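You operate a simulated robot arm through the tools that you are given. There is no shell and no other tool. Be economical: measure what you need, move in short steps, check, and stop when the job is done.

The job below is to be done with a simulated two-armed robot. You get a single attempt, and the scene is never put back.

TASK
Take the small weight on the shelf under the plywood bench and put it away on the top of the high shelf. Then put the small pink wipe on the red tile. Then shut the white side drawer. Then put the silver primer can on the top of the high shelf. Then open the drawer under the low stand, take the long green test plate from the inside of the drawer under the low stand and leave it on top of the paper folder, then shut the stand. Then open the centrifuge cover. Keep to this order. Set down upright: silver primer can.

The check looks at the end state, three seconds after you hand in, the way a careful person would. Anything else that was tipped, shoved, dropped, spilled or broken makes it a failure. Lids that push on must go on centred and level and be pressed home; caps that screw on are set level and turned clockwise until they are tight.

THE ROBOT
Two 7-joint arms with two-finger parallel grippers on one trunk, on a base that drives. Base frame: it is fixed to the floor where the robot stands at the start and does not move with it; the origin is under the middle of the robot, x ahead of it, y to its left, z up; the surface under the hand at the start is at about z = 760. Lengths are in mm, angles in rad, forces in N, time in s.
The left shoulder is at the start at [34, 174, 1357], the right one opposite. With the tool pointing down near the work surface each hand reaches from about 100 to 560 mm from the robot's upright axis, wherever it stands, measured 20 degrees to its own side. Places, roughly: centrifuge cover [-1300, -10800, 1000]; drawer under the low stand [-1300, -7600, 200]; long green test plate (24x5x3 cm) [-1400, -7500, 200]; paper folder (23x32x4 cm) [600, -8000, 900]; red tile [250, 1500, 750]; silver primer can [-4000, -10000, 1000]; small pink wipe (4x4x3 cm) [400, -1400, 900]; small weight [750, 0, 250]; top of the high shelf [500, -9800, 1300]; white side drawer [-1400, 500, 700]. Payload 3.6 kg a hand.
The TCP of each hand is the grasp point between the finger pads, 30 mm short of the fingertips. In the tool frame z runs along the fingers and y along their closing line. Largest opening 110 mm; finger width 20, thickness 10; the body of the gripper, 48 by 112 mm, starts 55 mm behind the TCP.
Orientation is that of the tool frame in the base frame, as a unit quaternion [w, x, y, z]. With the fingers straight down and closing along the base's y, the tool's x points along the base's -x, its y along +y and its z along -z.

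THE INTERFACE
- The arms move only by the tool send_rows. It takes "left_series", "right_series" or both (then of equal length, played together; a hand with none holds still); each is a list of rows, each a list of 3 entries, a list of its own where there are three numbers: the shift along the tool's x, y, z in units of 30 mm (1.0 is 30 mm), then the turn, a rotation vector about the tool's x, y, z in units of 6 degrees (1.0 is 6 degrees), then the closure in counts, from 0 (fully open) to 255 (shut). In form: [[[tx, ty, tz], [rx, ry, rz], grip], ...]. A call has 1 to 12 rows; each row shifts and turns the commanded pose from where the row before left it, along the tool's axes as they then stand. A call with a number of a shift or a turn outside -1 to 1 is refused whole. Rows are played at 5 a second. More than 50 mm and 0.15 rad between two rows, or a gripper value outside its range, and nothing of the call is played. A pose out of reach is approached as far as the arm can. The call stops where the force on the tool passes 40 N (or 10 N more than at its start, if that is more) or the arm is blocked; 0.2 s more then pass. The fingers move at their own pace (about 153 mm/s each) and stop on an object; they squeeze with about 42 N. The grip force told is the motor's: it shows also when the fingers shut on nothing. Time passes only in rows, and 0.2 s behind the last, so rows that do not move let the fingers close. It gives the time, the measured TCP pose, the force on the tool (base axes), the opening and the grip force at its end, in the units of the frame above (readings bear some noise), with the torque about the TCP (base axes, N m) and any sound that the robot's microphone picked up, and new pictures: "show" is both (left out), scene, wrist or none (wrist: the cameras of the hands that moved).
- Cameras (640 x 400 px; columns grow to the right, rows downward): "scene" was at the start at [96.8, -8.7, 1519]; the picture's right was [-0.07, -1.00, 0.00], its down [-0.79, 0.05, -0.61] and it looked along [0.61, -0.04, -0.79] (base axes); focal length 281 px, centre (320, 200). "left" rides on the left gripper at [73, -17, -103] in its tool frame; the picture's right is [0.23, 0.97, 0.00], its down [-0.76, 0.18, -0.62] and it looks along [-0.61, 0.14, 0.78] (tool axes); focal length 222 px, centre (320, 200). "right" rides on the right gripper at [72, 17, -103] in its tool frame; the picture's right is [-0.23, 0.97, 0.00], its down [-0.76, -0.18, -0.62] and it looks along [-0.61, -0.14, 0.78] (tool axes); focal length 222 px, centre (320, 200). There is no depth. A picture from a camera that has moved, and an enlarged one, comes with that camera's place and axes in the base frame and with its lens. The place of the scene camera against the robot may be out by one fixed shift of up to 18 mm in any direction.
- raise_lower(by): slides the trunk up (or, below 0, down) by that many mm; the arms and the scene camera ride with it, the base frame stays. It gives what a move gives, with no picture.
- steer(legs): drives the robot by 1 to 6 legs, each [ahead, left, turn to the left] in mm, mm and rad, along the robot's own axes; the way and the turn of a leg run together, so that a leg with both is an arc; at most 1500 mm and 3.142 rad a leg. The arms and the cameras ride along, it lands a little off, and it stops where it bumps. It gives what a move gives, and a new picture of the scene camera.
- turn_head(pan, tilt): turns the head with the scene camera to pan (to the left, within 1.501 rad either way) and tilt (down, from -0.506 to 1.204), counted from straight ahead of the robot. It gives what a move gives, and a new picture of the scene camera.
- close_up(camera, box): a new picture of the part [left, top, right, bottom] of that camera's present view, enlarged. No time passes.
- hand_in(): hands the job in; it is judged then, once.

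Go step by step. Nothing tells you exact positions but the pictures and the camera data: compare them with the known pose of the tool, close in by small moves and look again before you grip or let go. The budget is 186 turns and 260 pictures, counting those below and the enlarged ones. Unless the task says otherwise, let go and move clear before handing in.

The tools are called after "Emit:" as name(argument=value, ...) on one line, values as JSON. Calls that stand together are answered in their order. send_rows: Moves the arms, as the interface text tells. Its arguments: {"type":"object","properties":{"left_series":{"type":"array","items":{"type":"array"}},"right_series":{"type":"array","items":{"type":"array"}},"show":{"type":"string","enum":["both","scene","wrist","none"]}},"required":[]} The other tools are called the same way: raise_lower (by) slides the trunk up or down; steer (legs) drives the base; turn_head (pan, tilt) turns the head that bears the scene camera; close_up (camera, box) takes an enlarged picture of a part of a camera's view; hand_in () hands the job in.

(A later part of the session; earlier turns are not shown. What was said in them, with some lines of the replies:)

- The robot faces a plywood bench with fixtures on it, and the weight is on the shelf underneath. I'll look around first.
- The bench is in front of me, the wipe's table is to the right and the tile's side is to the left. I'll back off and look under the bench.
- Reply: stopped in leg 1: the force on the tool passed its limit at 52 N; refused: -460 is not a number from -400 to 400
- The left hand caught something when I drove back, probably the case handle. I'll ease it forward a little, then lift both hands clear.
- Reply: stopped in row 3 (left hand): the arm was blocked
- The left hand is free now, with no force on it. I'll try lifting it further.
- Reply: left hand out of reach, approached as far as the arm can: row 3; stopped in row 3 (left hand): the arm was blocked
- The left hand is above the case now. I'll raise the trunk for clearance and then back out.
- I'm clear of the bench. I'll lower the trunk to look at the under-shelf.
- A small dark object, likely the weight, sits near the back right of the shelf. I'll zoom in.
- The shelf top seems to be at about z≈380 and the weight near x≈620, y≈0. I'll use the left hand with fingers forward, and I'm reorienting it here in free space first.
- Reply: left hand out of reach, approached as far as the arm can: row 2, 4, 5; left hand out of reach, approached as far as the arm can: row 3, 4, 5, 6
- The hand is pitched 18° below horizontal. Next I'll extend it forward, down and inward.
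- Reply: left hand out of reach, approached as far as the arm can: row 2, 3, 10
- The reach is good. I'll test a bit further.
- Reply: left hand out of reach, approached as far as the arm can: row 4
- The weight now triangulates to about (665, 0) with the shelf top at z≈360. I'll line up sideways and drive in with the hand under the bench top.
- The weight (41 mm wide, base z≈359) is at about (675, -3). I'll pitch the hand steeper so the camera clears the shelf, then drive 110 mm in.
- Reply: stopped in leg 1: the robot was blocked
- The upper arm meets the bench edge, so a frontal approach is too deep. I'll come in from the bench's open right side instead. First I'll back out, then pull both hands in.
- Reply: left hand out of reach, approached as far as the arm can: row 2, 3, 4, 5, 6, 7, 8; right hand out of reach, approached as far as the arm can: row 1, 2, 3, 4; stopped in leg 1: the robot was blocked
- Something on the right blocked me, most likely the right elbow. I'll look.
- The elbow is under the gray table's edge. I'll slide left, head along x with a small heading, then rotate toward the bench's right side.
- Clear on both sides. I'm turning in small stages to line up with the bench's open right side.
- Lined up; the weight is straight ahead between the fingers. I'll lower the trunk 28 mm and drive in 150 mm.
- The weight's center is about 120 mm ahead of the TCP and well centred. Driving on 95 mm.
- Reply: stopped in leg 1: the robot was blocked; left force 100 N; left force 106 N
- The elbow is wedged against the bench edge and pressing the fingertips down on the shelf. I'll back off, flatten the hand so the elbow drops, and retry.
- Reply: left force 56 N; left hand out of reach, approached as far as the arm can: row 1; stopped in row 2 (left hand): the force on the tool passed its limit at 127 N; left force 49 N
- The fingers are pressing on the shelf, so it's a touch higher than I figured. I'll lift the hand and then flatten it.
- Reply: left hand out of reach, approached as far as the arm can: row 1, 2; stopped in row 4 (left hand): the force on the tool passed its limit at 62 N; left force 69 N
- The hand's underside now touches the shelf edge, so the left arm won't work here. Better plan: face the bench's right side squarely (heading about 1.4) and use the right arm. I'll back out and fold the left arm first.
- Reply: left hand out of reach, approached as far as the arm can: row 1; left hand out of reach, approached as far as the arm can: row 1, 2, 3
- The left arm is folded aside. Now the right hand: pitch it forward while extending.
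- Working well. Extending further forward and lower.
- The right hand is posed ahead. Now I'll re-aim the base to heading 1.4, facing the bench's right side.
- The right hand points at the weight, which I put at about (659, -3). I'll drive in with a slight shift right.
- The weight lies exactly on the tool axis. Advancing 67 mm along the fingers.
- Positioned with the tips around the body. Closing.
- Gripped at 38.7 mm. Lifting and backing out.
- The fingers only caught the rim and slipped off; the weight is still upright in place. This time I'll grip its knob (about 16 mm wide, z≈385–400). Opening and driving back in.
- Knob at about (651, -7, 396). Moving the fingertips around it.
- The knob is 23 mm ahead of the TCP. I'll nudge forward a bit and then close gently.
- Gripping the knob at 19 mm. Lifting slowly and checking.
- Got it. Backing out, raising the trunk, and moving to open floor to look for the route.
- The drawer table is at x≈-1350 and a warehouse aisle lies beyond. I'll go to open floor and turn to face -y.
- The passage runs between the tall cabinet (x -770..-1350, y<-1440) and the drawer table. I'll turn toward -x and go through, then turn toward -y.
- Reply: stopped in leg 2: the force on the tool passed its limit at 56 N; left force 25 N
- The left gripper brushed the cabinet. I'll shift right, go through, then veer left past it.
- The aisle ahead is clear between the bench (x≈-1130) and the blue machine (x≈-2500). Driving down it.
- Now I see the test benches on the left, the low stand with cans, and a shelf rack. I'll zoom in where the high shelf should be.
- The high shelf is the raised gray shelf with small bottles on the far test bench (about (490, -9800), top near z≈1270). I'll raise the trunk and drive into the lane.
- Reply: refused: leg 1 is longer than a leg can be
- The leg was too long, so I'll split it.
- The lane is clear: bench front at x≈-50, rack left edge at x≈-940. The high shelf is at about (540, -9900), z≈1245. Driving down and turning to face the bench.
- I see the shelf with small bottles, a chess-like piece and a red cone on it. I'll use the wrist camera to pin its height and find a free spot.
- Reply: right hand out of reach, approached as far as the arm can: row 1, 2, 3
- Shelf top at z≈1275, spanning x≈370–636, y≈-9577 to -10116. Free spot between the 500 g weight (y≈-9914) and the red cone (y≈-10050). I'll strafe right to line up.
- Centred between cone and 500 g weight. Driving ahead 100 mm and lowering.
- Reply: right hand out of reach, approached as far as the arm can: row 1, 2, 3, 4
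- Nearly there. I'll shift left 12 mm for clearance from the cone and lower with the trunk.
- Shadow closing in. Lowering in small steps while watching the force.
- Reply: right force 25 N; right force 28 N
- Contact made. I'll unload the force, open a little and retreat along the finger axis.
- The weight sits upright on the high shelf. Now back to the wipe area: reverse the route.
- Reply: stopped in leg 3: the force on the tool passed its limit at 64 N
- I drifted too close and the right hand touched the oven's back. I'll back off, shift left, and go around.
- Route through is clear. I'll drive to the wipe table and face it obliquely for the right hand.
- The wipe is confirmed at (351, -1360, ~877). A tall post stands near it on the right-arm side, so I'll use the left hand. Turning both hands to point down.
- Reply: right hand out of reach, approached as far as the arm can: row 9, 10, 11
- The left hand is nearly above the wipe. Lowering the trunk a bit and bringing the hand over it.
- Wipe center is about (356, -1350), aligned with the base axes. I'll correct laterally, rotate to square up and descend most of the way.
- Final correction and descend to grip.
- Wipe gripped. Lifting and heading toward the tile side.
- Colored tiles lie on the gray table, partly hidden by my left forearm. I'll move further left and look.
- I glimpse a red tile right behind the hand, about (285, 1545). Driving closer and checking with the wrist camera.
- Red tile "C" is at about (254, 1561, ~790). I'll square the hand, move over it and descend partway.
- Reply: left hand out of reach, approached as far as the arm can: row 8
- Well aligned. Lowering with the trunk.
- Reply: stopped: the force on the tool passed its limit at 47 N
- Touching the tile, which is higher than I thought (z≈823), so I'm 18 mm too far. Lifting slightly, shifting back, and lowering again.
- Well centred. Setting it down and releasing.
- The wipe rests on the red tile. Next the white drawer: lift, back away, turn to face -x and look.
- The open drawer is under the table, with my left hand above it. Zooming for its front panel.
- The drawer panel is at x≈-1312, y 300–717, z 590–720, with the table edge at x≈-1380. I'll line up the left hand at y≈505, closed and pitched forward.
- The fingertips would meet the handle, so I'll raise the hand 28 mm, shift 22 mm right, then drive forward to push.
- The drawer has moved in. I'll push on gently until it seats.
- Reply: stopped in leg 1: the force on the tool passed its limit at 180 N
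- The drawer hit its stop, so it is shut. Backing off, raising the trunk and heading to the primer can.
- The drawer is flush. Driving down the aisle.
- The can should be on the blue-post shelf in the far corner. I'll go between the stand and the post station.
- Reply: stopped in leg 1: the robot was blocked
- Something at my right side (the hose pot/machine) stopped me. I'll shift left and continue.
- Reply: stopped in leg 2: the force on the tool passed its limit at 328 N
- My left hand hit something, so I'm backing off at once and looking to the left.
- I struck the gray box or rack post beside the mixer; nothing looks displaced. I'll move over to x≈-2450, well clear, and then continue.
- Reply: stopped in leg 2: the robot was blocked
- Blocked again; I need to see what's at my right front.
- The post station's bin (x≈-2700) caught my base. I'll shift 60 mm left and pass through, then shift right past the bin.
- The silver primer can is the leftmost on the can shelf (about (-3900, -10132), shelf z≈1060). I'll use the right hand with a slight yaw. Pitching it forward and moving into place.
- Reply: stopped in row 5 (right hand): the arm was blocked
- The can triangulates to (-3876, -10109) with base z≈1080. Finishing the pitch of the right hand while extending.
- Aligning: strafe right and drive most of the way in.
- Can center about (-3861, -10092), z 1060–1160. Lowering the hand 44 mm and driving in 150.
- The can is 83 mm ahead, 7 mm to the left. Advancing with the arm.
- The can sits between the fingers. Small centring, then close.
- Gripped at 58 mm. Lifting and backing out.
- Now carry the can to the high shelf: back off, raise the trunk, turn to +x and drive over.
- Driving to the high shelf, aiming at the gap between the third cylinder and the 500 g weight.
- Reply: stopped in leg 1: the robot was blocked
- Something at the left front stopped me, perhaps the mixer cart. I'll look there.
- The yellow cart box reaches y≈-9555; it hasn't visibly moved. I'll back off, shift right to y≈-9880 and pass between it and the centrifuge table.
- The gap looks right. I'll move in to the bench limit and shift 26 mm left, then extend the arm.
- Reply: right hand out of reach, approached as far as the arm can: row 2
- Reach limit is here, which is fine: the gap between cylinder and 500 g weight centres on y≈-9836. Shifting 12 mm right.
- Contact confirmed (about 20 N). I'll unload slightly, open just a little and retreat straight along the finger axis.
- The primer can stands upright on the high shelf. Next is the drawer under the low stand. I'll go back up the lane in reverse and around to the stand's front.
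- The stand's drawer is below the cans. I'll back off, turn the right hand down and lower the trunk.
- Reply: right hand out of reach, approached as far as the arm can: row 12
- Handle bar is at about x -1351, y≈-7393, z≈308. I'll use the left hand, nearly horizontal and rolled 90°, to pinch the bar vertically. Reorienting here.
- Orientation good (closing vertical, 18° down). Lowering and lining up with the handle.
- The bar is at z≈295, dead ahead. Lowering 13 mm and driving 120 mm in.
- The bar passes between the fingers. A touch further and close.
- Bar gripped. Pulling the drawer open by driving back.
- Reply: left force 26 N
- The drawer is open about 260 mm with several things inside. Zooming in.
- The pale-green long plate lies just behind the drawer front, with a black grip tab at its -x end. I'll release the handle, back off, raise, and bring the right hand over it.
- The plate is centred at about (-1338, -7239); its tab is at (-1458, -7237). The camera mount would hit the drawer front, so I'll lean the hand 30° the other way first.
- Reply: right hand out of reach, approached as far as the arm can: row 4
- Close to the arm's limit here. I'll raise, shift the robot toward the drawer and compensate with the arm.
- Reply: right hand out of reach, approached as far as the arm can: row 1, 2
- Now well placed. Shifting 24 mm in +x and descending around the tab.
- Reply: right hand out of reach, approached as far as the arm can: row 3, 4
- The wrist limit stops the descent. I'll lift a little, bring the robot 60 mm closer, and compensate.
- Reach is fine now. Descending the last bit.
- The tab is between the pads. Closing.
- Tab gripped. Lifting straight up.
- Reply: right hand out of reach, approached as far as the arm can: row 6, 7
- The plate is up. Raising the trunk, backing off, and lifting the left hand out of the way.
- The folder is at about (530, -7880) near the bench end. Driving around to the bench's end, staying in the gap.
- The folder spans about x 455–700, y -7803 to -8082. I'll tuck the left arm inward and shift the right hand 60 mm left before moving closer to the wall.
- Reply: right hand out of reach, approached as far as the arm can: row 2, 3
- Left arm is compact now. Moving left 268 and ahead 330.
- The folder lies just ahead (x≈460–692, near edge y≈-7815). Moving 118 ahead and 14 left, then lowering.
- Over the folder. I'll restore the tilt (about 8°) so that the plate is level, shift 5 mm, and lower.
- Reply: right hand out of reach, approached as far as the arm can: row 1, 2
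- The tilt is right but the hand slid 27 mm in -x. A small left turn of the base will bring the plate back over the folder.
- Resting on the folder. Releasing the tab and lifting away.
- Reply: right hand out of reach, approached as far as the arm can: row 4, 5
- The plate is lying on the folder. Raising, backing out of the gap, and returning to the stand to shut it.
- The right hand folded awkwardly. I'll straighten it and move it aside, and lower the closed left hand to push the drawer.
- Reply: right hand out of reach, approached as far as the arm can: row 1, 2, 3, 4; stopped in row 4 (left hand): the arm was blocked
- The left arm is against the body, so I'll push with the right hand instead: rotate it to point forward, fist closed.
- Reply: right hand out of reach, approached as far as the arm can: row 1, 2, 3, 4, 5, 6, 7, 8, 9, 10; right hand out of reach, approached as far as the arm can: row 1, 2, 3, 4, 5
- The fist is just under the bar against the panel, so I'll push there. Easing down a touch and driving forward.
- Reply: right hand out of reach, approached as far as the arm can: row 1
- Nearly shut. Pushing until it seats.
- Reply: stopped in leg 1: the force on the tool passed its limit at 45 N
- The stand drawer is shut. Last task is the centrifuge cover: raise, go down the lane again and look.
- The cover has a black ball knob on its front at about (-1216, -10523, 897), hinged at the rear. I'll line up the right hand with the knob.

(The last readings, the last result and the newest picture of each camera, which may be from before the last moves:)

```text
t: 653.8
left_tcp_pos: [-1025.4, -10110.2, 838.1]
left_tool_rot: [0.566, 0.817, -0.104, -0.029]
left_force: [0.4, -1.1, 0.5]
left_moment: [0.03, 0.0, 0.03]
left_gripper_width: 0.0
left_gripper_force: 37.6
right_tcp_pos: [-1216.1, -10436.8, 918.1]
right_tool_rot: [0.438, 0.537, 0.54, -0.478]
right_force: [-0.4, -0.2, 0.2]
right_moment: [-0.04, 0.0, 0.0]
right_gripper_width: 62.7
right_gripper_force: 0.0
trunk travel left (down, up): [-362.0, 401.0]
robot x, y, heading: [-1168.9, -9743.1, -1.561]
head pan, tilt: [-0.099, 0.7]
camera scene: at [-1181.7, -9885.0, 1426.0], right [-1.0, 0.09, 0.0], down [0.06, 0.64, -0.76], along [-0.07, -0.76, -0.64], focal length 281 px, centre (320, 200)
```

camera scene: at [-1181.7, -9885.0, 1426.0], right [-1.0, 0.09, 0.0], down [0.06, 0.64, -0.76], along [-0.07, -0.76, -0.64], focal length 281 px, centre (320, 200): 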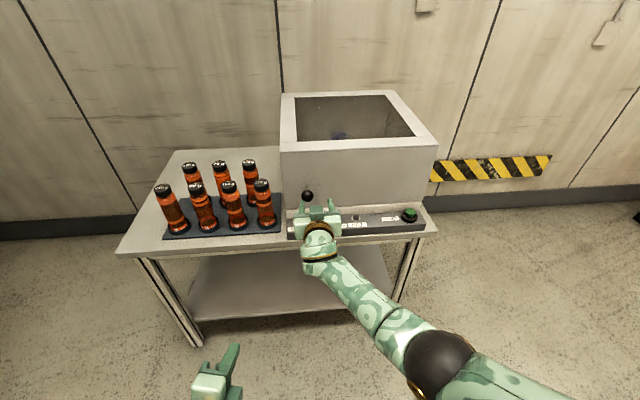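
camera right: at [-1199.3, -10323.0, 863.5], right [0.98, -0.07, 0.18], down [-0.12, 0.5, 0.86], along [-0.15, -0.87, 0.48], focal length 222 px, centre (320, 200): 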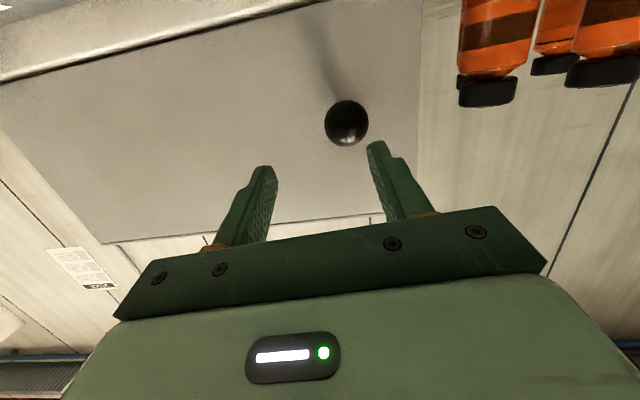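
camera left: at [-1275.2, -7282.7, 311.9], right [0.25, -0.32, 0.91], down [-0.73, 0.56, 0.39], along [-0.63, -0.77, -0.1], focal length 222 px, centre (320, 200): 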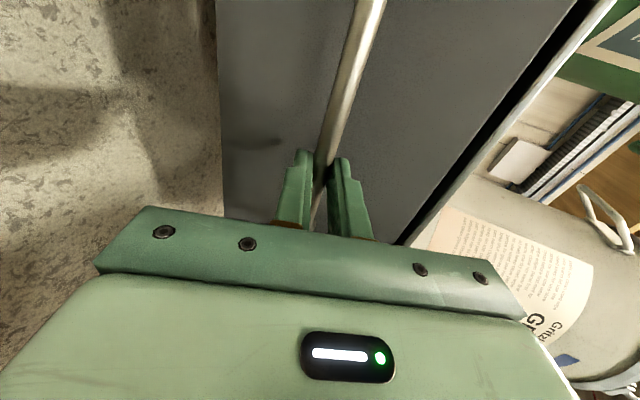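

Ball (about 38 mm) is at (-1199, -10528, 902). Correcting and moving in.

Emit:
send_rows(right_series=[[[0.49, 0.57, 0.08], [0, 0, 0], 100]], show="none")

Emit:
steer(legs=[[76, 0, 0]])

Emit:
send_rows(right_series=[[[0, 0, 0], [0, 0, 0], 100]], show="wrist")

```text
t: 654.2
left_tcp_pos: [-1025.1, -10110.1, 838.3]
left_tool_rot: [0.566, 0.817, -0.104, -0.029]
left_force: [-0.2, 1.8, -0.1]
left_moment: [0.0, 0.02, -0.05]
left_gripper_width: 0.0
left_gripper_force: 37.9
right_tcp_pos: [-1201.6, -10436.4, 902.1]
right_tool_rot: [0.438, 0.537, 0.541, -0.477]
right_force: [-0.2, 0.3, -0.3]
right_moment: [0.02, 0.02, 0.01]
right_gripper_width: 67.1
right_gripper_force: 0.0
trunk travel left (down, up): [-362.0, 401.0]
robot x, y, heading: [-1165.8, -9742.4, -1.565]
head pan, tilt: [-0.099, 0.7]
```

```text
t: 655.2
left_tcp_pos: [-1024.3, -10188.5, 837.6]
left_tool_rot: [0.566, 0.818, -0.104, -0.029]
left_force: [-0.3, 0.6, 0.0]
left_moment: [-0.02, 0.02, 0.0]
left_gripper_width: 0.0
left_gripper_force: 37.8
right_tcp_pos: [-1199.7, -10514.8, 900.7]
right_tool_rot: [0.439, 0.536, 0.542, -0.476]
right_force: [-0.5, 0.1, -0.9]
right_moment: [-0.03, 0.03, -0.01]
right_gripper_width: 67.1
right_gripper_force: 0.1
trunk travel left (down, up): [-362.0, 401.0]
robot x, y, heading: [-1170.5, -9818.9, -1.558]
head pan, tilt: [-0.099, 0.7]
camera scene: at [-1180.6, -9964.7, 1425.7], right [-1.0, 0.09, 0.0], down [0.06, 0.64, -0.76], along [-0.07, -0.76, -0.65], focal length 281 px, centre (320, 200)
```

scene: 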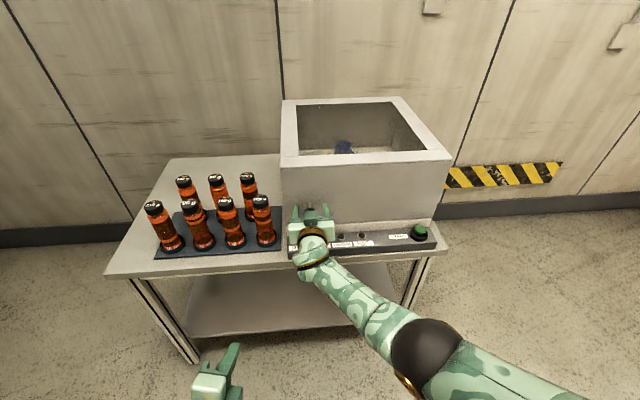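

```text
t: 655.6
left_tcp_pos: [-1023.3, -10187.6, 838.4]
left_tool_rot: [0.566, 0.818, -0.103, -0.029]
left_force: [-0.3, -0.3, 0.2]
left_moment: [0.02, 0.02, 0.0]
left_gripper_width: 0.0
left_gripper_force: 37.8
right_tcp_pos: [-1198.7, -10514.6, 901.7]
right_tool_rot: [0.438, 0.536, 0.542, -0.476]
right_force: [0.6, -0.3, 0.3]
right_moment: [-0.04, 0.01, 0.01]
right_gripper_width: 66.8
right_gripper_force: 0.1
trunk travel left (down, up): [-362.0, 401.0]
robot x, y, heading: [-1167.4, -9820.0, -1.561]
head pan, tilt: [-0.099, 0.7]
camera right: at [-1182.4, -10401.3, 846.8], right [0.98, -0.07, 0.18], down [-0.12, 0.5, 0.86], along [-0.14, -0.87, 0.48], focal length 222 px, centre (320, 200)
```

right: 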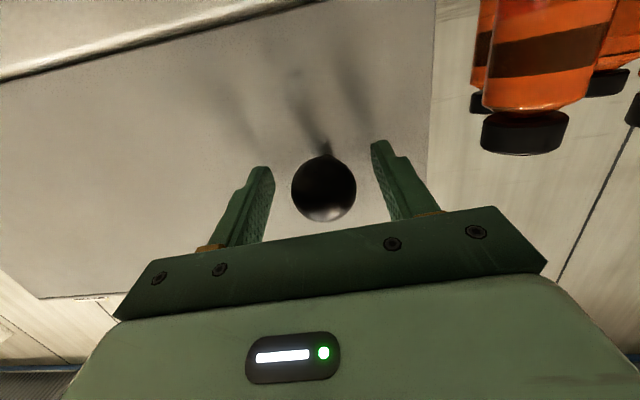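

The ball is right between the pads. Closing.

Emit:
send_rows(right_series=[[[0, 0, 0], [0, 0, 0], 255], [[0, 0, 0], [0, 0, 0], 255], [[0, 0, 0], [0, 0, 0], 255]], show="none")

Emit:
send_rows(right_series=[[[-0.5, 0, -0.02], [0, 0, 0], 255], [[-0.5, 0, -0.02], [0, 0, 0], 255]], show="both")

```text
t: 656.4
left_tcp_pos: [-1023.9, -10187.0, 837.3]
left_tool_rot: [0.566, 0.817, -0.102, -0.029]
left_force: [-0.2, -0.4, -0.2]
left_moment: [0.02, -0.02, 0.02]
left_gripper_width: 0.0
left_gripper_force: 37.5
right_tcp_pos: [-1196.3, -10513.5, 902.1]
right_tool_rot: [0.438, 0.536, 0.542, -0.476]
right_force: [12.4, -0.8, -2.9]
right_moment: [0.02, -0.28, 0.12]
right_gripper_width: 35.1
right_gripper_force: 45.5
trunk travel left (down, up): [-362.0, 401.0]
robot x, y, heading: [-1166.9, -9815.3, -1.561]
head pan, tilt: [-0.099, 0.7]
```

```text
t: 657.0
left_tcp_pos: [-1026.1, -10186.0, 838.9]
left_tool_rot: [0.567, 0.816, -0.106, -0.029]
left_force: [0.2, 0.0, 0.0]
left_moment: [-0.03, 0.02, 0.01]
left_gripper_width: 0.0
left_gripper_force: 37.9
right_tcp_pos: [-1204.6, -10515.3, 929.8]
right_tool_rot: [0.436, 0.538, 0.541, -0.478]
right_force: [-8.6, 26.0, -8.7]
right_moment: [0.14, -0.24, 0.0]
right_gripper_width: 35.5
right_gripper_force: 45.1
trunk travel left (down, up): [-362.0, 401.0]
robot x, y, heading: [-1167.4, -9817.9, -1.561]
head pan, tilt: [-0.099, 0.7]
camera scene: at [-1182.6, -9960.0, 1426.1], right [-1.0, 0.09, 0.0], down [0.06, 0.64, -0.77], along [-0.07, -0.76, -0.64], focal length 281 px, centre (320, 200)
camera right: at [-1186.4, -10401.7, 874.9], right [0.98, -0.07, 0.18], down [-0.12, 0.49, 0.86], along [-0.15, -0.87, 0.48], focal length 222 px, centre (320, 200)
```

scene: 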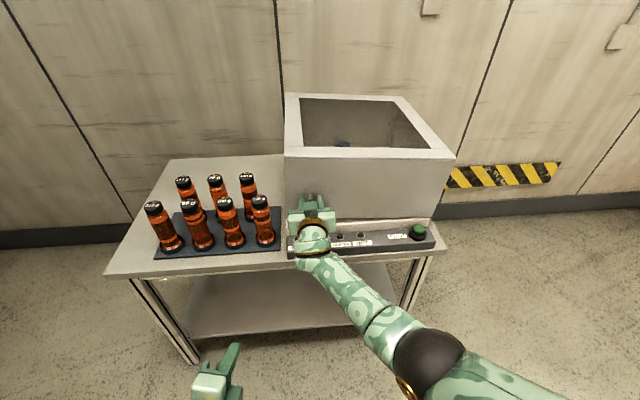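
right: 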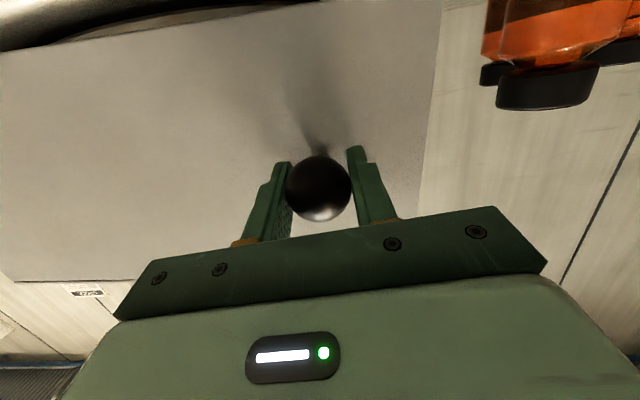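

The cover is starting to lift (gap at the seam). The ball pulls slightly outward, so I'll follow the arc with a little back motion.

Emit:
send_rows(right_series=[[[-0.6, 0, -0.3], [0, 0, 0], 255], [[-0.64, 0, -0.25], [0, 0, 0], 255]], show="scene")

```text
t: 657.6
left_tcp_pos: [-1025.6, -10191.9, 837.7]
left_tool_rot: [0.565, 0.818, -0.105, -0.031]
left_force: [0.6, -0.3, -0.2]
left_moment: [-0.02, 0.0, -0.05]
left_gripper_width: 0.0
left_gripper_force: 37.9
right_tcp_pos: [-1211.4, -10515.0, 954.7]
right_tool_rot: [0.426, 0.542, 0.54, -0.483]
right_force: [-9.1, -17.9, -9.1]
right_moment: [-0.97, 0.07, -0.13]
right_gripper_width: 35.6
right_gripper_force: 45.1
trunk travel left (down, up): [-362.0, 401.0]
robot x, y, heading: [-1165.5, -9817.7, -1.568]
head pan, tilt: [-0.099, 0.7]
stopped in row 2 (right hand): the force on the tool passed its limit at 46 N (the readings are from after the stop); the commanded pose is now the measured one
camera scene: at [-1180.7, -9967.6, 1425.6], right [-1.0, 0.09, 0.0], down [0.06, 0.64, -0.76], along [-0.07, -0.76, -0.65], focal length 281 px, centre (320, 200)
```

scene: 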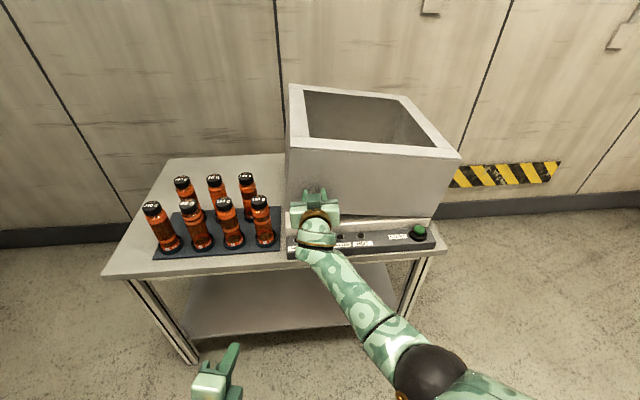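

It actually hinges on the -x side: the ball follows an arc about x≈-1600, z≈825. I'll follow that arc.

Emit:
send_rows(right_series=[[[-0.87, -0.37, -0.08], [0, 0, 0], 255], [[-0.85, -0.43, -0.12], [0, 0, 0], 255], [[-0.82, -0.49, -0.135], [0, 0, 0], 255]], show="scene")

```text
t: 658.4
left_tcp_pos: [-1027.8, -10189.8, 838.1]
left_tool_rot: [0.565, 0.818, -0.107, -0.029]
left_force: [-0.3, -0.2, 0.0]
left_moment: [0.02, 0.04, 0.02]
left_gripper_width: 0.0
left_gripper_force: 37.5
right_tcp_pos: [-1250.6, -10514.5, 1033.2]
right_tool_rot: [0.428, 0.542, 0.541, -0.48]
right_force: [-20.3, 2.6, -18.7]
right_moment: [-0.21, -0.2, -0.05]
right_gripper_width: 35.7
right_gripper_force: 45.0
trunk travel left (down, up): [-362.0, 401.0]
robot x, y, heading: [-1170.3, -9819.2, -1.562]
head pan, tilt: [-0.099, 0.7]
camera scene: at [-1185.9, -9965.4, 1425.6], right [-1.0, 0.09, 0.0], down [0.06, 0.64, -0.76], along [-0.07, -0.76, -0.65], focal length 281 px, centre (320, 200)
```

scene: 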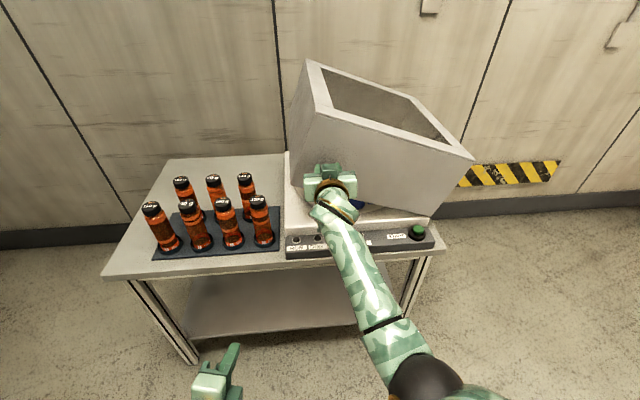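

Opening nicely. Continuing along the refined arc.

Emit:
send_rows(right_series=[[[-0.7, -0.68, -0.12], [0, 0, 0], 255], [[-0.69, -0.6, -0.11], [0, 0, 0], 255], [[-0.64, -0.66, -0.105], [0, 0, 0], 255], [[-0.59, -0.7, -0.1], [0, 0, 0], 255]], show="none")

```text
t: 659.4
left_tcp_pos: [-1025.8, -10188.5, 839.0]
left_tool_rot: [0.566, 0.817, -0.104, -0.029]
left_force: [-0.2, 0.0, 0.7]
left_moment: [0.01, -0.02, 0.0]
left_gripper_width: 0.0
left_gripper_force: 37.3
right_tcp_pos: [-1312.0, -10509.8, 1127.5]
right_tool_rot: [0.437, 0.536, 0.537, -0.483]
right_force: [0.3, -0.6, 0.8]
right_moment: [0.04, -0.03, 0.02]
right_gripper_width: 0.1
right_gripper_force: 37.9
trunk travel left (down, up): [-362.0, 401.0]
robot x, y, heading: [-1169.4, -9818.3, -1.562]
head pan, tilt: [-0.099, 0.7]
```

The ball slipped out. Looking at the cover's state.

Emit:
turn_head(pan=-0.15, tilt=0.65)

```text
t: 660.0
left_tcp_pos: [-1025.5, -10188.5, 837.1]
left_tool_rot: [0.566, 0.817, -0.104, -0.029]
left_force: [0.2, 0.2, 0.3]
left_moment: [-0.01, 0.04, -0.03]
left_gripper_width: 0.0
left_gripper_force: 37.4
right_tcp_pos: [-1314.5, -10509.9, 1120.5]
right_tool_rot: [0.431, 0.54, 0.538, -0.483]
right_force: [-0.1, -0.3, -0.6]
right_moment: [0.01, -0.01, -0.04]
right_gripper_width: 0.1
right_gripper_force: 37.3
trunk travel left (down, up): [-362.0, 401.0]
robot x, y, heading: [-1165.4, -9820.6, -1.561]
head pan, tilt: [-0.15, 0.649]
camera scene: at [-1185.9, -9964.4, 1430.4], right [-0.99, 0.14, 0.0], down [0.09, 0.6, -0.8], along [-0.11, -0.79, -0.6], focal length 281 px, centre (320, 200)
```

scene: 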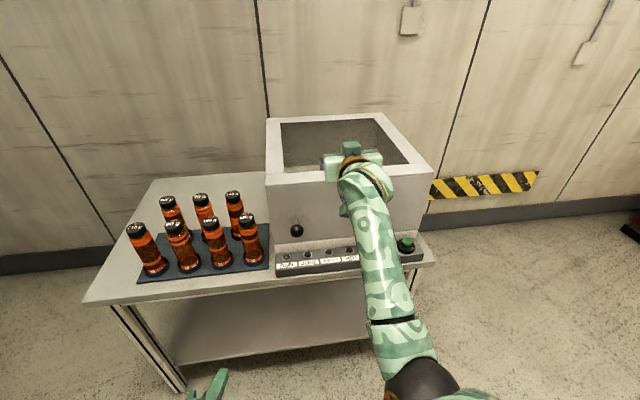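

The cover fell shut again unharmed. The refined model gives the hinge at x≈-1580, z≈823, radius 390. I'll back off and return to the knob.

Emit:
steer(legs=[[-85, 0, 0]])

Emit:
send_rows(right_series=[[[0.89, 0.5, 0.145], [0, 0, 0], 100], [[0.89, 0.5, 0.145], [0, 0, 0], 100], [[0.89, 0.5, 0.145], [0, 0, 0], 100], [[0.89, 0.5, 0.145], [0, 0, 0], 100], [[0.89, 0.5, 0.145], [0, 0, 0], 100], [[0.89, 0.5, 0.145], [0, 0, 0], 100], [[0.89, 0.5, 0.145], [0, 0, 0], 100], [[0.89, 0.5, 0.145], [0, 0, 0], 100]], show="wrist")

```text
t: 661.1
left_tcp_pos: [-1026.6, -10105.4, 838.9]
left_tool_rot: [0.567, 0.817, -0.105, -0.03]
left_force: [-0.2, 0.1, -0.8]
left_moment: [-0.01, 0.0, 0.02]
left_gripper_width: 0.2
left_gripper_force: 37.6
right_tcp_pos: [-1317.8, -10423.3, 1122.3]
right_tool_rot: [0.431, 0.54, 0.539, -0.482]
right_force: [-0.3, 0.1, 0.2]
right_moment: [0.03, 0.01, 0.01]
right_gripper_width: 0.2
right_gripper_force: 37.5
trunk travel left (down, up): [-362.0, 401.0]
robot x, y, heading: [-1166.3, -9736.6, -1.568]
head pan, tilt: [-0.15, 0.649]
camera scene: at [-1187.0, -9879.8, 1430.5], right [-0.99, 0.14, 0.0], down [0.09, 0.6, -0.8], along [-0.11, -0.79, -0.6], focal length 281 px, centre (320, 200)
```

scene: 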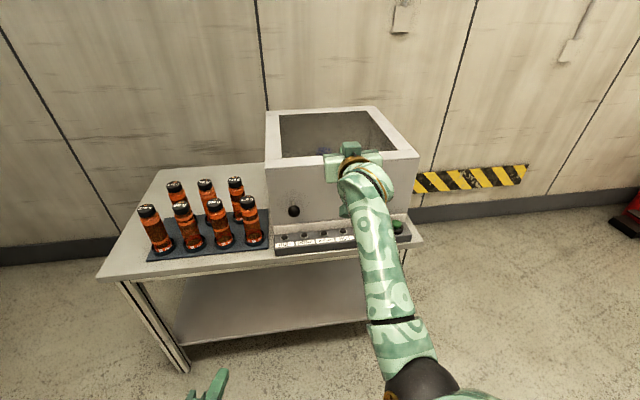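

```text
t: 662.9
left_tcp_pos: [-1028.8, -10106.4, 838.5]
left_tool_rot: [0.567, 0.817, -0.105, -0.03]
left_force: [-0.2, 0.1, -0.1]
left_moment: [0.0, 0.02, 0.02]
left_gripper_width: 0.0
left_gripper_force: 37.4
right_tcp_pos: [-1207.9, -10431.2, 894.9]
right_tool_rot: [0.43, 0.54, 0.54, -0.481]
right_force: [-0.8, 0.0, 0.3]
right_moment: [-0.01, 0.05, 0.02]
right_gripper_width: 66.7
right_gripper_force: 0.1
trunk travel left (down, up): [-362.0, 401.0]
robot x, y, heading: [-1168.0, -9736.2, -1.567]
head pan, tilt: [-0.15, 0.649]
camera right: at [-1190.3, -10317.1, 840.5], right [0.98, -0.08, 0.17], down [-0.11, 0.49, 0.86], along [-0.16, -0.87, 0.48], focal length 222 px, centre (320, 200)
```

right: 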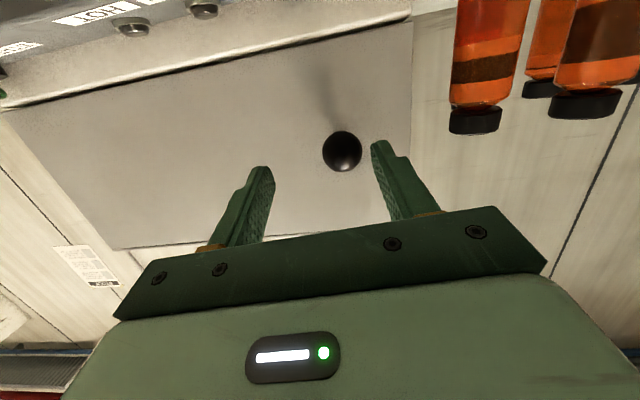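

Emit:
send_rows(right_series=[[[-0.33, 0.3, -0.05], [0, 0, 0], 100]], show="none")

Emit:
steer(legs=[[88, 0, 0]])

Emit:
send_rows(right_series=[[[0, 0, 0], [0, 0, 0], 255], [[0, 0, 0], [0, 0, 0], 255], [[0, 0, 0], [0, 0, 0], 255]], show="wrist")

```text
t: 663.3
left_tcp_pos: [-1026.9, -10104.0, 838.0]
left_tool_rot: [0.566, 0.817, -0.105, -0.029]
left_force: [0.3, 0.4, -1.0]
left_moment: [0.02, -0.01, 0.01]
left_gripper_width: 0.1
left_gripper_force: 37.7
right_tcp_pos: [-1198.3, -10430.0, 906.8]
right_tool_rot: [0.43, 0.54, 0.54, -0.482]
right_force: [-0.3, 0.1, 0.1]
right_moment: [0.05, 0.0, 0.0]
right_gripper_width: 67.3
right_gripper_force: 0.0
trunk travel left (down, up): [-362.0, 401.0]
robot x, y, heading: [-1169.5, -9737.2, -1.56]
head pan, tilt: [-0.15, 0.649]
```

```text
t: 664.4
left_tcp_pos: [-1027.0, -10193.4, 838.0]
left_tool_rot: [0.565, 0.818, -0.104, -0.03]
left_force: [-0.5, -0.7, 0.2]
left_moment: [-0.02, -0.01, 0.01]
left_gripper_width: 0.0
left_gripper_force: 38.2
right_tcp_pos: [-1197.6, -10518.2, 904.6]
right_tool_rot: [0.43, 0.54, 0.54, -0.481]
right_force: [-0.2, 0.0, -0.7]
right_moment: [-0.01, 0.0, 0.01]
right_gripper_width: 66.9
right_gripper_force: 0.1
trunk travel left (down, up): [-362.0, 401.0]
robot x, y, heading: [-1165.9, -9821.3, -1.565]
head pan, tilt: [-0.15, 0.649]
camera scene: at [-1186.0, -9970.1, 1430.1], right [-0.99, 0.14, 0.0], down [0.09, 0.6, -0.8], along [-0.11, -0.79, -0.61], focal length 281 px, centre (320, 200)
```

scene: 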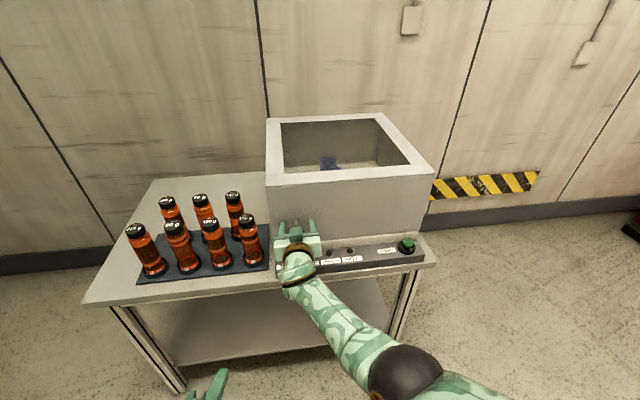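

```text
t: 665.2
left_tcp_pos: [-1025.0, -10192.8, 838.2]
left_tool_rot: [0.566, 0.817, -0.104, -0.03]
left_force: [0.3, 0.6, -0.2]
left_moment: [0.01, 0.01, -0.01]
left_gripper_width: 0.0
left_gripper_force: 37.9
right_tcp_pos: [-1196.6, -10518.8, 905.0]
right_tool_rot: [0.431, 0.539, 0.54, -0.481]
right_force: [6.0, -2.8, -1.9]
right_moment: [-0.08, -0.04, 0.09]
right_gripper_width: 35.0
right_gripper_force: 45.1
trunk travel left (down, up): [-362.0, 401.0]
robot x, y, heading: [-1168.8, -9821.8, -1.56]
head pan, tilt: [-0.15, 0.649]
camera right: at [-1178.3, -10404.3, 850.8], right [0.98, -0.08, 0.17], down [-0.11, 0.49, 0.86], along [-0.15, -0.87, 0.48], focal length 222 px, centre (320, 200)
```

right: 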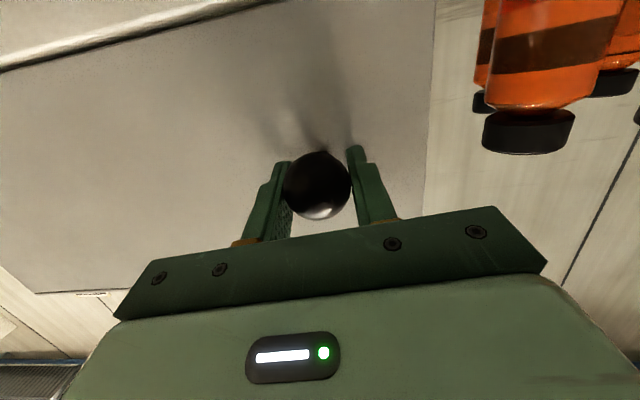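

Emit:
send_rows(right_series=[[[-0.856, -0.268, -0.134], [0, 0, 0], 255], [[-0.837, -0.33, -0.128], [0, 0, 0], 255], [[-0.811, -0.387, -0.121], [0, 0, 0], 255], [[-0.782, -0.443, -0.113], [0, 0, 0], 255]], show="none")

```text
t: 665.9
left_tcp_pos: [-1022.4, -10187.3, 839.9]
left_tool_rot: [0.568, 0.817, -0.101, -0.028]
left_force: [0.6, 0.2, 0.1]
left_moment: [-0.02, 0.02, 0.03]
left_gripper_width: 0.0
left_gripper_force: 37.4
right_tcp_pos: [-1222.1, -10518.0, 982.5]
right_tool_rot: [0.435, 0.527, 0.539, -0.493]
right_force: [23.2, 26.0, 5.6]
right_moment: [0.44, -0.27, 0.03]
right_gripper_width: 35.6
right_gripper_force: 44.6
trunk travel left (down, up): [-362.0, 401.0]
robot x, y, heading: [-1161.3, -9821.9, -1.558]
head pan, tilt: [-0.15, 0.649]
stopped in row 3 (right hand): the force on the tool passed its limit at 44 N (the readings are from after the stop); the commanded pose is now the measured one
```

Emit:
send_rows(right_series=[[[-0.8, -0.36, -0.2], [0, 0, 0], 255], [[-0.77, -0.44, -0.13], [0, 0, 0], 255], [[-0.74, -0.49, -0.12], [0, 0, 0], 255]], show="none")

```text
t: 666.7
left_tcp_pos: [-1020.8, -10191.0, 837.0]
left_tool_rot: [0.566, 0.818, -0.101, -0.029]
left_force: [-0.5, -0.3, 0.2]
left_moment: [0.07, 0.01, -0.01]
left_gripper_width: 0.2
left_gripper_force: 37.6
right_tcp_pos: [-1263.8, -10521.5, 1051.1]
right_tool_rot: [0.426, 0.524, 0.542, -0.501]
right_force: [28.3, -20.5, 14.7]
right_moment: [-0.35, -0.5, -0.19]
right_gripper_width: 35.5
right_gripper_force: 45.3
trunk travel left (down, up): [-362.0, 401.0]
robot x, y, heading: [-1170.4, -9823.8, -1.557]
head pan, tilt: [-0.15, 0.649]
```

Emit:
send_rows(right_series=[[[-0.65, -0.52, -0.03], [0, 0, 0], 255], [[-0.6, -0.63, -0.08], [0, 0, 0], 255], [[-0.55, -0.67, -0.07], [0, 0, 0], 255]], show="scene")

```text
t: 667.5
left_tcp_pos: [-1024.3, -10192.7, 836.8]
left_tool_rot: [0.565, 0.818, -0.103, -0.029]
left_force: [0.4, -0.1, 0.0]
left_moment: [0.01, -0.05, 0.02]
left_gripper_width: 0.0
left_gripper_force: 37.8
right_tcp_pos: [-1312.3, -10518.1, 1104.2]
right_tool_rot: [0.429, 0.534, 0.54, -0.49]
right_force: [2.7, -18.9, -2.0]
right_moment: [-0.11, -0.44, 0.01]
right_gripper_width: 35.5
right_gripper_force: 45.2
trunk travel left (down, up): [-362.0, 401.0]
robot x, y, heading: [-1165.5, -9826.8, -1.558]
head pan, tilt: [-0.15, 0.649]
camera scene: at [-1185.1, -9971.6, 1429.8], right [-0.99, 0.14, 0.0], down [0.08, 0.6, -0.79], along [-0.11, -0.79, -0.61], focal length 281 px, centre (320, 200)
```

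scene: 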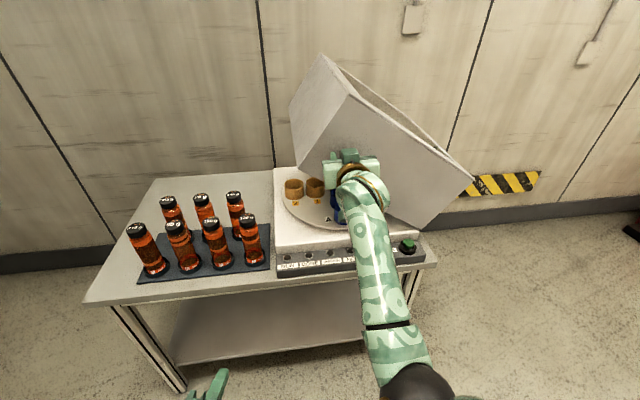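

Holding well, about 35° open. Continuing.

Emit:
send_rows(right_series=[[[-0.52, -0.7, -0.02], [0, 0, 0], 255], [[-0.47, -0.74, -0.05], [0, 0, 0], 255], [[-0.42, -0.77, -0.045], [0, 0, 0], 255]], show="none")

```text
t: 668.3
left_tcp_pos: [-1024.6, -10191.2, 837.5]
left_tool_rot: [0.565, 0.818, -0.102, -0.028]
left_force: [0.4, -0.7, -0.5]
left_moment: [0.0, 0.03, 0.03]
left_gripper_width: 0.1
left_gripper_force: 37.9
right_tcp_pos: [-1375.3, -10516.8, 1154.3]
right_tool_rot: [0.432, 0.532, 0.538, -0.491]
right_force: [-0.8, -9.2, -4.9]
right_moment: [-0.98, -0.32, 0.25]
right_gripper_width: 35.3
right_gripper_force: 45.1
trunk travel left (down, up): [-362.0, 401.0]
robot x, y, heading: [-1166.2, -9820.9, -1.555]
head pan, tilt: [-0.15, 0.649]
```

Emit:
send_rows(right_series=[[[-0.36, -0.8, -0.03], [0, 0, 0], 255], [[-0.31, -0.83, -0.03], [0, 0, 0], 255], [[-0.25, -0.85, -0.02], [0, 0, 0], 255], [[-0.19, -0.87, -0.01], [0, 0, 0], 255]], show="scene")

```text
t: 669.3
left_tcp_pos: [-1022.8, -10192.0, 838.0]
left_tool_rot: [0.566, 0.818, -0.102, -0.029]
left_force: [0.4, 0.2, -0.4]
left_moment: [0.05, 0.01, 0.02]
left_gripper_width: 0.0
left_gripper_force: 37.3
right_tcp_pos: [-1469.1, -10515.6, 1195.1]
right_tool_rot: [0.432, 0.53, 0.538, -0.493]
right_force: [2.5, -24.5, 13.3]
right_moment: [-0.85, 0.02, 0.09]
right_gripper_width: 35.3
right_gripper_force: 44.8
trunk travel left (down, up): [-362.0, 401.0]
robot x, y, heading: [-1167.6, -9822.4, -1.56]
head pan, tilt: [-0.15, 0.649]
camera scene: at [-1183.9, -9971.1, 1430.2], right [-0.99, 0.14, 0.0], down [0.08, 0.6, -0.8], along [-0.11, -0.79, -0.61], focal length 281 px, centre (320, 200)
```

scene: 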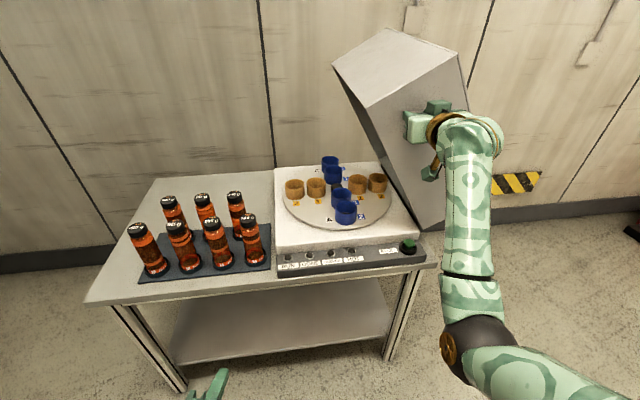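

About 61° open. Continuing over the top.

Emit:
send_rows(right_series=[[[-0.16, -0.88, 0.05], [0, 0, 0], 255], [[-0.08, -0.89, 0], [0, 0, 0], 255], [[-0.02, -0.9, 0], [0, 0, 0], 255]], show="none")

```text
t: 670.1
left_tcp_pos: [-1023.2, -10193.1, 837.5]
left_tool_rot: [0.565, 0.818, -0.103, -0.028]
left_force: [-0.2, 0.1, -1.3]
left_moment: [-0.03, 0.01, 0.04]
left_gripper_width: 0.0
left_gripper_force: 38.2
right_tcp_pos: [-1551.7, -10512.7, 1206.7]
right_tool_rot: [0.429, 0.533, 0.538, -0.492]
right_force: [-1.3, -22.8, 10.0]
right_moment: [-0.43, 0.01, 0.02]
right_gripper_width: 35.3
right_gripper_force: 44.7
trunk travel left (down, up): [-362.0, 401.0]
robot x, y, heading: [-1167.4, -9820.4, -1.556]
head pan, tilt: [-0.15, 0.649]
```

Emit:
send_rows(right_series=[[[0.02, -0.9, 0.05], [0, 0, 0], 255], [[0.08, -0.9, 0.02], [0, 0, 0], 255], [[0.14, -0.9, 0.02], [0, 0, 0], 255]], show="scene")

```text
t: 670.9
left_tcp_pos: [-1025.8, -10193.0, 836.5]
left_tool_rot: [0.564, 0.819, -0.103, -0.028]
left_force: [-0.7, 0.1, -0.1]
left_moment: [-0.01, -0.04, -0.01]
left_gripper_width: 0.0
left_gripper_force: 37.7
right_tcp_pos: [-1634.9, -10512.8, 1204.3]
right_tool_rot: [0.429, 0.533, 0.539, -0.491]
right_force: [-2.4, -15.2, -3.9]
right_moment: [0.16, -0.12, -0.27]
right_gripper_width: 35.4
right_gripper_force: 45.0
trunk travel left (down, up): [-362.0, 401.0]
robot x, y, heading: [-1170.7, -9829.8, -1.559]
head pan, tilt: [-0.15, 0.649]
camera scene: at [-1186.9, -9971.4, 1429.8], right [-0.99, 0.14, 0.0], down [0.08, 0.6, -0.79], along [-0.11, -0.79, -0.61], focal length 281 px, centre (320, 200)
```

scene: 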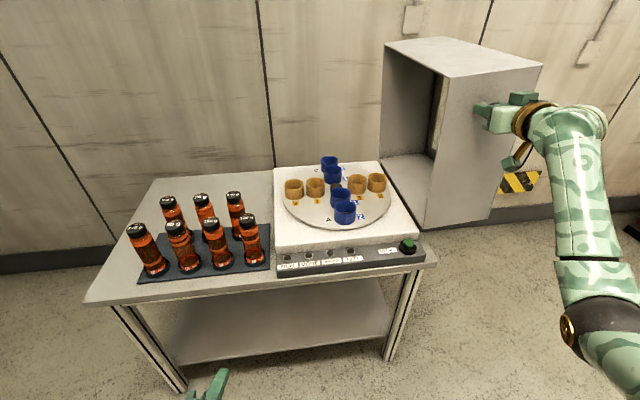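

About 86° open. I'll carry on a little to find its stop.

Emit:
send_rows(right_series=[[[0.2, -0.88, 0.02], [0, 0, 0], 255], [[0.26, -0.87, 0.02], [0, 0, 0], 255], [[0.32, -0.85, 0.02], [0, 0, 0], 255]], show="scene")

```text
t: 671.7
left_tcp_pos: [-1024.7, -10195.1, 837.0]
left_tool_rot: [0.564, 0.819, -0.103, -0.027]
left_force: [-0.1, 0.8, -0.1]
left_moment: [0.0, -0.03, -0.02]
left_gripper_width: 0.0
left_gripper_force: 37.5
right_tcp_pos: [-1713.1, -10507.4, 1183.8]
right_tool_rot: [0.431, 0.533, 0.538, -0.491]
right_force: [-6.0, -33.5, 5.5]
right_moment: [-0.17, -0.13, 0.13]
right_gripper_width: 35.3
right_gripper_force: 44.2
trunk travel left (down, up): [-362.0, 401.0]
robot x, y, heading: [-1165.8, -9821.8, -1.561]
head pan, tilt: [-0.15, 0.649]
camera scene: at [-1186.8, -9974.0, 1429.7], right [-0.99, 0.14, 0.0], down [0.08, 0.6, -0.79], along [-0.11, -0.79, -0.61], focal length 281 px, centre (320, 200)
```

scene: 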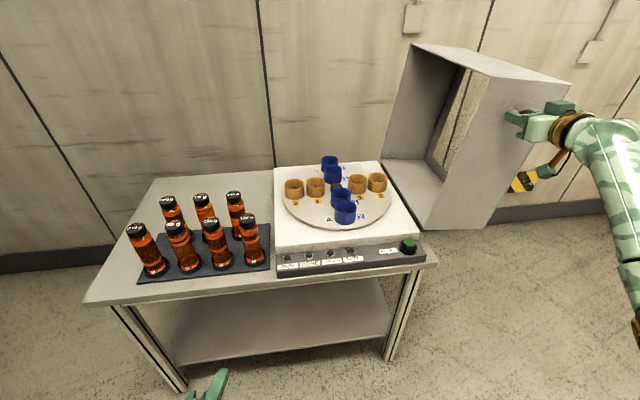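

Emit:
send_rows(right_series=[[[0.37, -0.82, 0.14], [0, 0, 0], 255], [[0.43, -0.79, 0.06], [0, 0, 0], 255]], show="scene")

```text
t: 672.2
left_tcp_pos: [-1019.5, -10187.5, 838.9]
left_tool_rot: [0.568, 0.817, -0.099, -0.027]
left_force: [-0.2, 0.2, 0.4]
left_moment: [0.02, -0.02, 0.0]
left_gripper_width: 0.0
left_gripper_force: 37.8
right_tcp_pos: [-1722.7, -10507.8, 1180.5]
right_tool_rot: [0.441, 0.523, 0.545, -0.485]
right_force: [25.7, 7.4, 9.2]
right_moment: [0.29, 0.01, 0.63]
right_gripper_width: 35.4
right_gripper_force: 45.2
trunk travel left (down, up): [-362.0, 401.0]
robot x, y, heading: [-1166.2, -9819.1, -1.549]
head pan, tilt: [-0.15, 0.649]
stopped in row 2 (right hand): the force on the tool passed its limit at 55 N (the readings are from after the stop); the commanded pose is now the measured one
camera scene: at [-1181.2, -9963.0, 1431.0], right [-0.99, 0.13, 0.0], down [0.08, 0.6, -0.8], along [-0.11, -0.79, -0.6], focal length 281 px, centre (320, 200)
```

scene: 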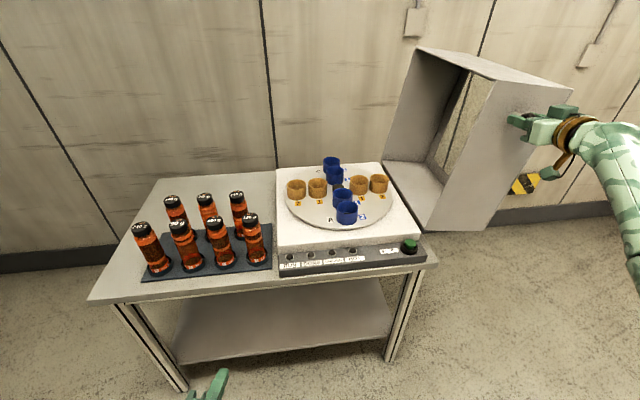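

It reached its stop, at about 100° open. Releasing and backing away.

Emit:
send_rows(right_series=[[[0, 0, 0], [0, 0, 0], 110], [[0, 0, 0], [0, 0, 0], 110], [[0, 0, 0], [0, 0, 0], 110]], show="none")

Emit:
steer(legs=[[-150, 0, 0]])

Emit:
turn_head(pan=-0.3, tilt=0.5)

```text
t: 673.0
left_tcp_pos: [-1021.2, -10189.6, 837.0]
left_tool_rot: [0.566, 0.817, -0.102, -0.028]
left_force: [1.2, -0.2, -0.3]
left_moment: [0.0, 0.02, -0.01]
left_gripper_width: 0.0
left_gripper_force: 37.7
right_tcp_pos: [-1730.7, -10509.3, 1175.3]
right_tool_rot: [0.436, 0.527, 0.544, -0.485]
right_force: [-0.5, 0.0, 0.3]
right_moment: [-0.02, -0.01, -0.04]
right_gripper_width: 62.5
right_gripper_force: 0.1
trunk travel left (down, up): [-362.0, 401.0]
robot x, y, heading: [-1164.9, -9821.2, -1.554]
head pan, tilt: [-0.15, 0.649]
```

```text
t: 674.4
left_tcp_pos: [-1024.2, -10034.7, 838.7]
left_tool_rot: [0.567, 0.817, -0.102, -0.028]
left_force: [-0.4, 0.4, -1.1]
left_moment: [-0.01, -0.03, 0.01]
left_gripper_width: 0.1
left_gripper_force: 37.9
right_tcp_pos: [-1733.9, -10352.0, 1176.0]
right_tool_rot: [0.437, 0.527, 0.543, -0.486]
right_force: [-0.1, 0.3, 0.6]
right_moment: [0.03, 0.0, -0.01]
right_gripper_width: 62.2
right_gripper_force: 0.0
trunk travel left (down, up): [-362.0, 401.0]
robot x, y, heading: [-1169.3, -9666.8, -1.56]
head pan, tilt: [-0.15, 0.649]
camera scene: at [-1186.5, -9811.3, 1430.5], right [-0.99, 0.14, 0.0], down [0.08, 0.6, -0.8], along [-0.11, -0.79, -0.6], focal length 281 px, centre (320, 200)
```

scene: 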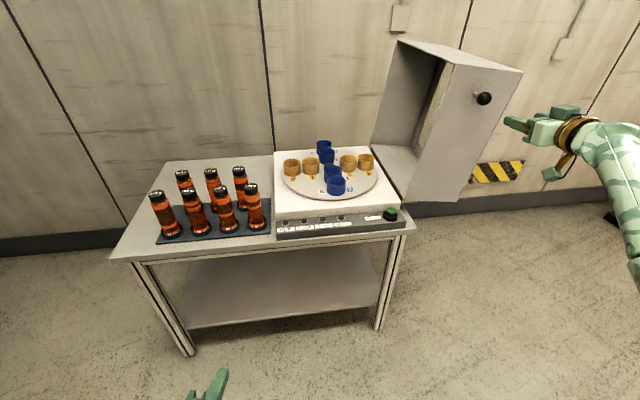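

```text
t: 675.1
left_tcp_pos: [-1024.7, -10035.6, 837.6]
left_tool_rot: [0.566, 0.818, -0.102, -0.027]
left_force: [-0.3, -0.2, -0.8]
left_moment: [-0.01, 0.0, 0.01]
left_gripper_width: 0.0
left_gripper_force: 38.0
right_tcp_pos: [-1734.7, -10353.8, 1175.1]
right_tool_rot: [0.436, 0.528, 0.543, -0.486]
right_force: [0.7, -0.3, 0.7]
right_moment: [0.04, 0.02, 0.02]
right_gripper_width: 62.6
right_gripper_force: 0.1
trunk travel left (down, up): [-362.0, 401.0]
robot x, y, heading: [-1167.8, -9668.1, -1.556]
head pan, tilt: [-0.3, 0.499]
camera scene: at [-1200.4, -9814.6, 1443.6], right [-0.96, 0.28, 0.0], down [0.14, 0.46, -0.88], along [-0.25, -0.84, -0.48], focal length 281 px, centre (320, 200)
```

scene: 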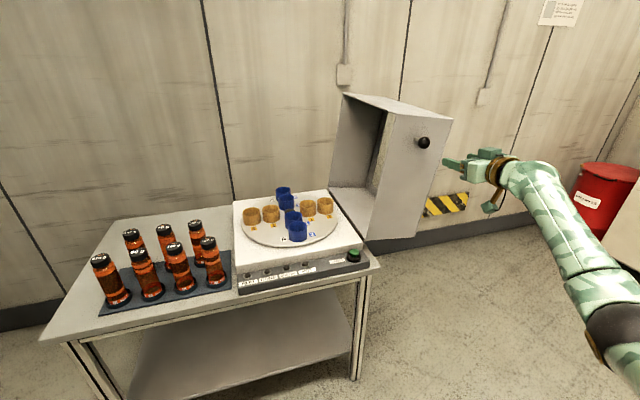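

The centrifuge cover stands open by itself, my hands are clear, and every step has been done in order. Handing in.

Emit:
hand_in()

```text
The job is handed in.
```

I finished all six steps in the order given and handed the job in:

1. **Weight:** it stands upright on top of the high shelf.
2. **Wipe:** the pink wipe is on the red tile.
3. **White drawer:** pushed to its stop and shut.
4. **Primer can:** the silver can is upright on top of the high shelf.
5. **Test plate:** it lies on the paper folder, with one end about 10 mm over the folder's edge, and the stand drawer is shut.
6. **Centrifuge cover:** open to its stop at about 100° and staying open on its own.

**Contacts along the way:** none of these visibly moved or tipped anything.
- A hand touched the case handle, the cabinet and the back of the oven.
- A hand hit the rack post or gray box beside the mixer cart hard (328 N).
- The base was stopped by the yellow box on the mixer cart.
- The weight slipped from my grip once but stayed upright on its shelf. The centrifuge cover dropped shut once, before the second lift held.
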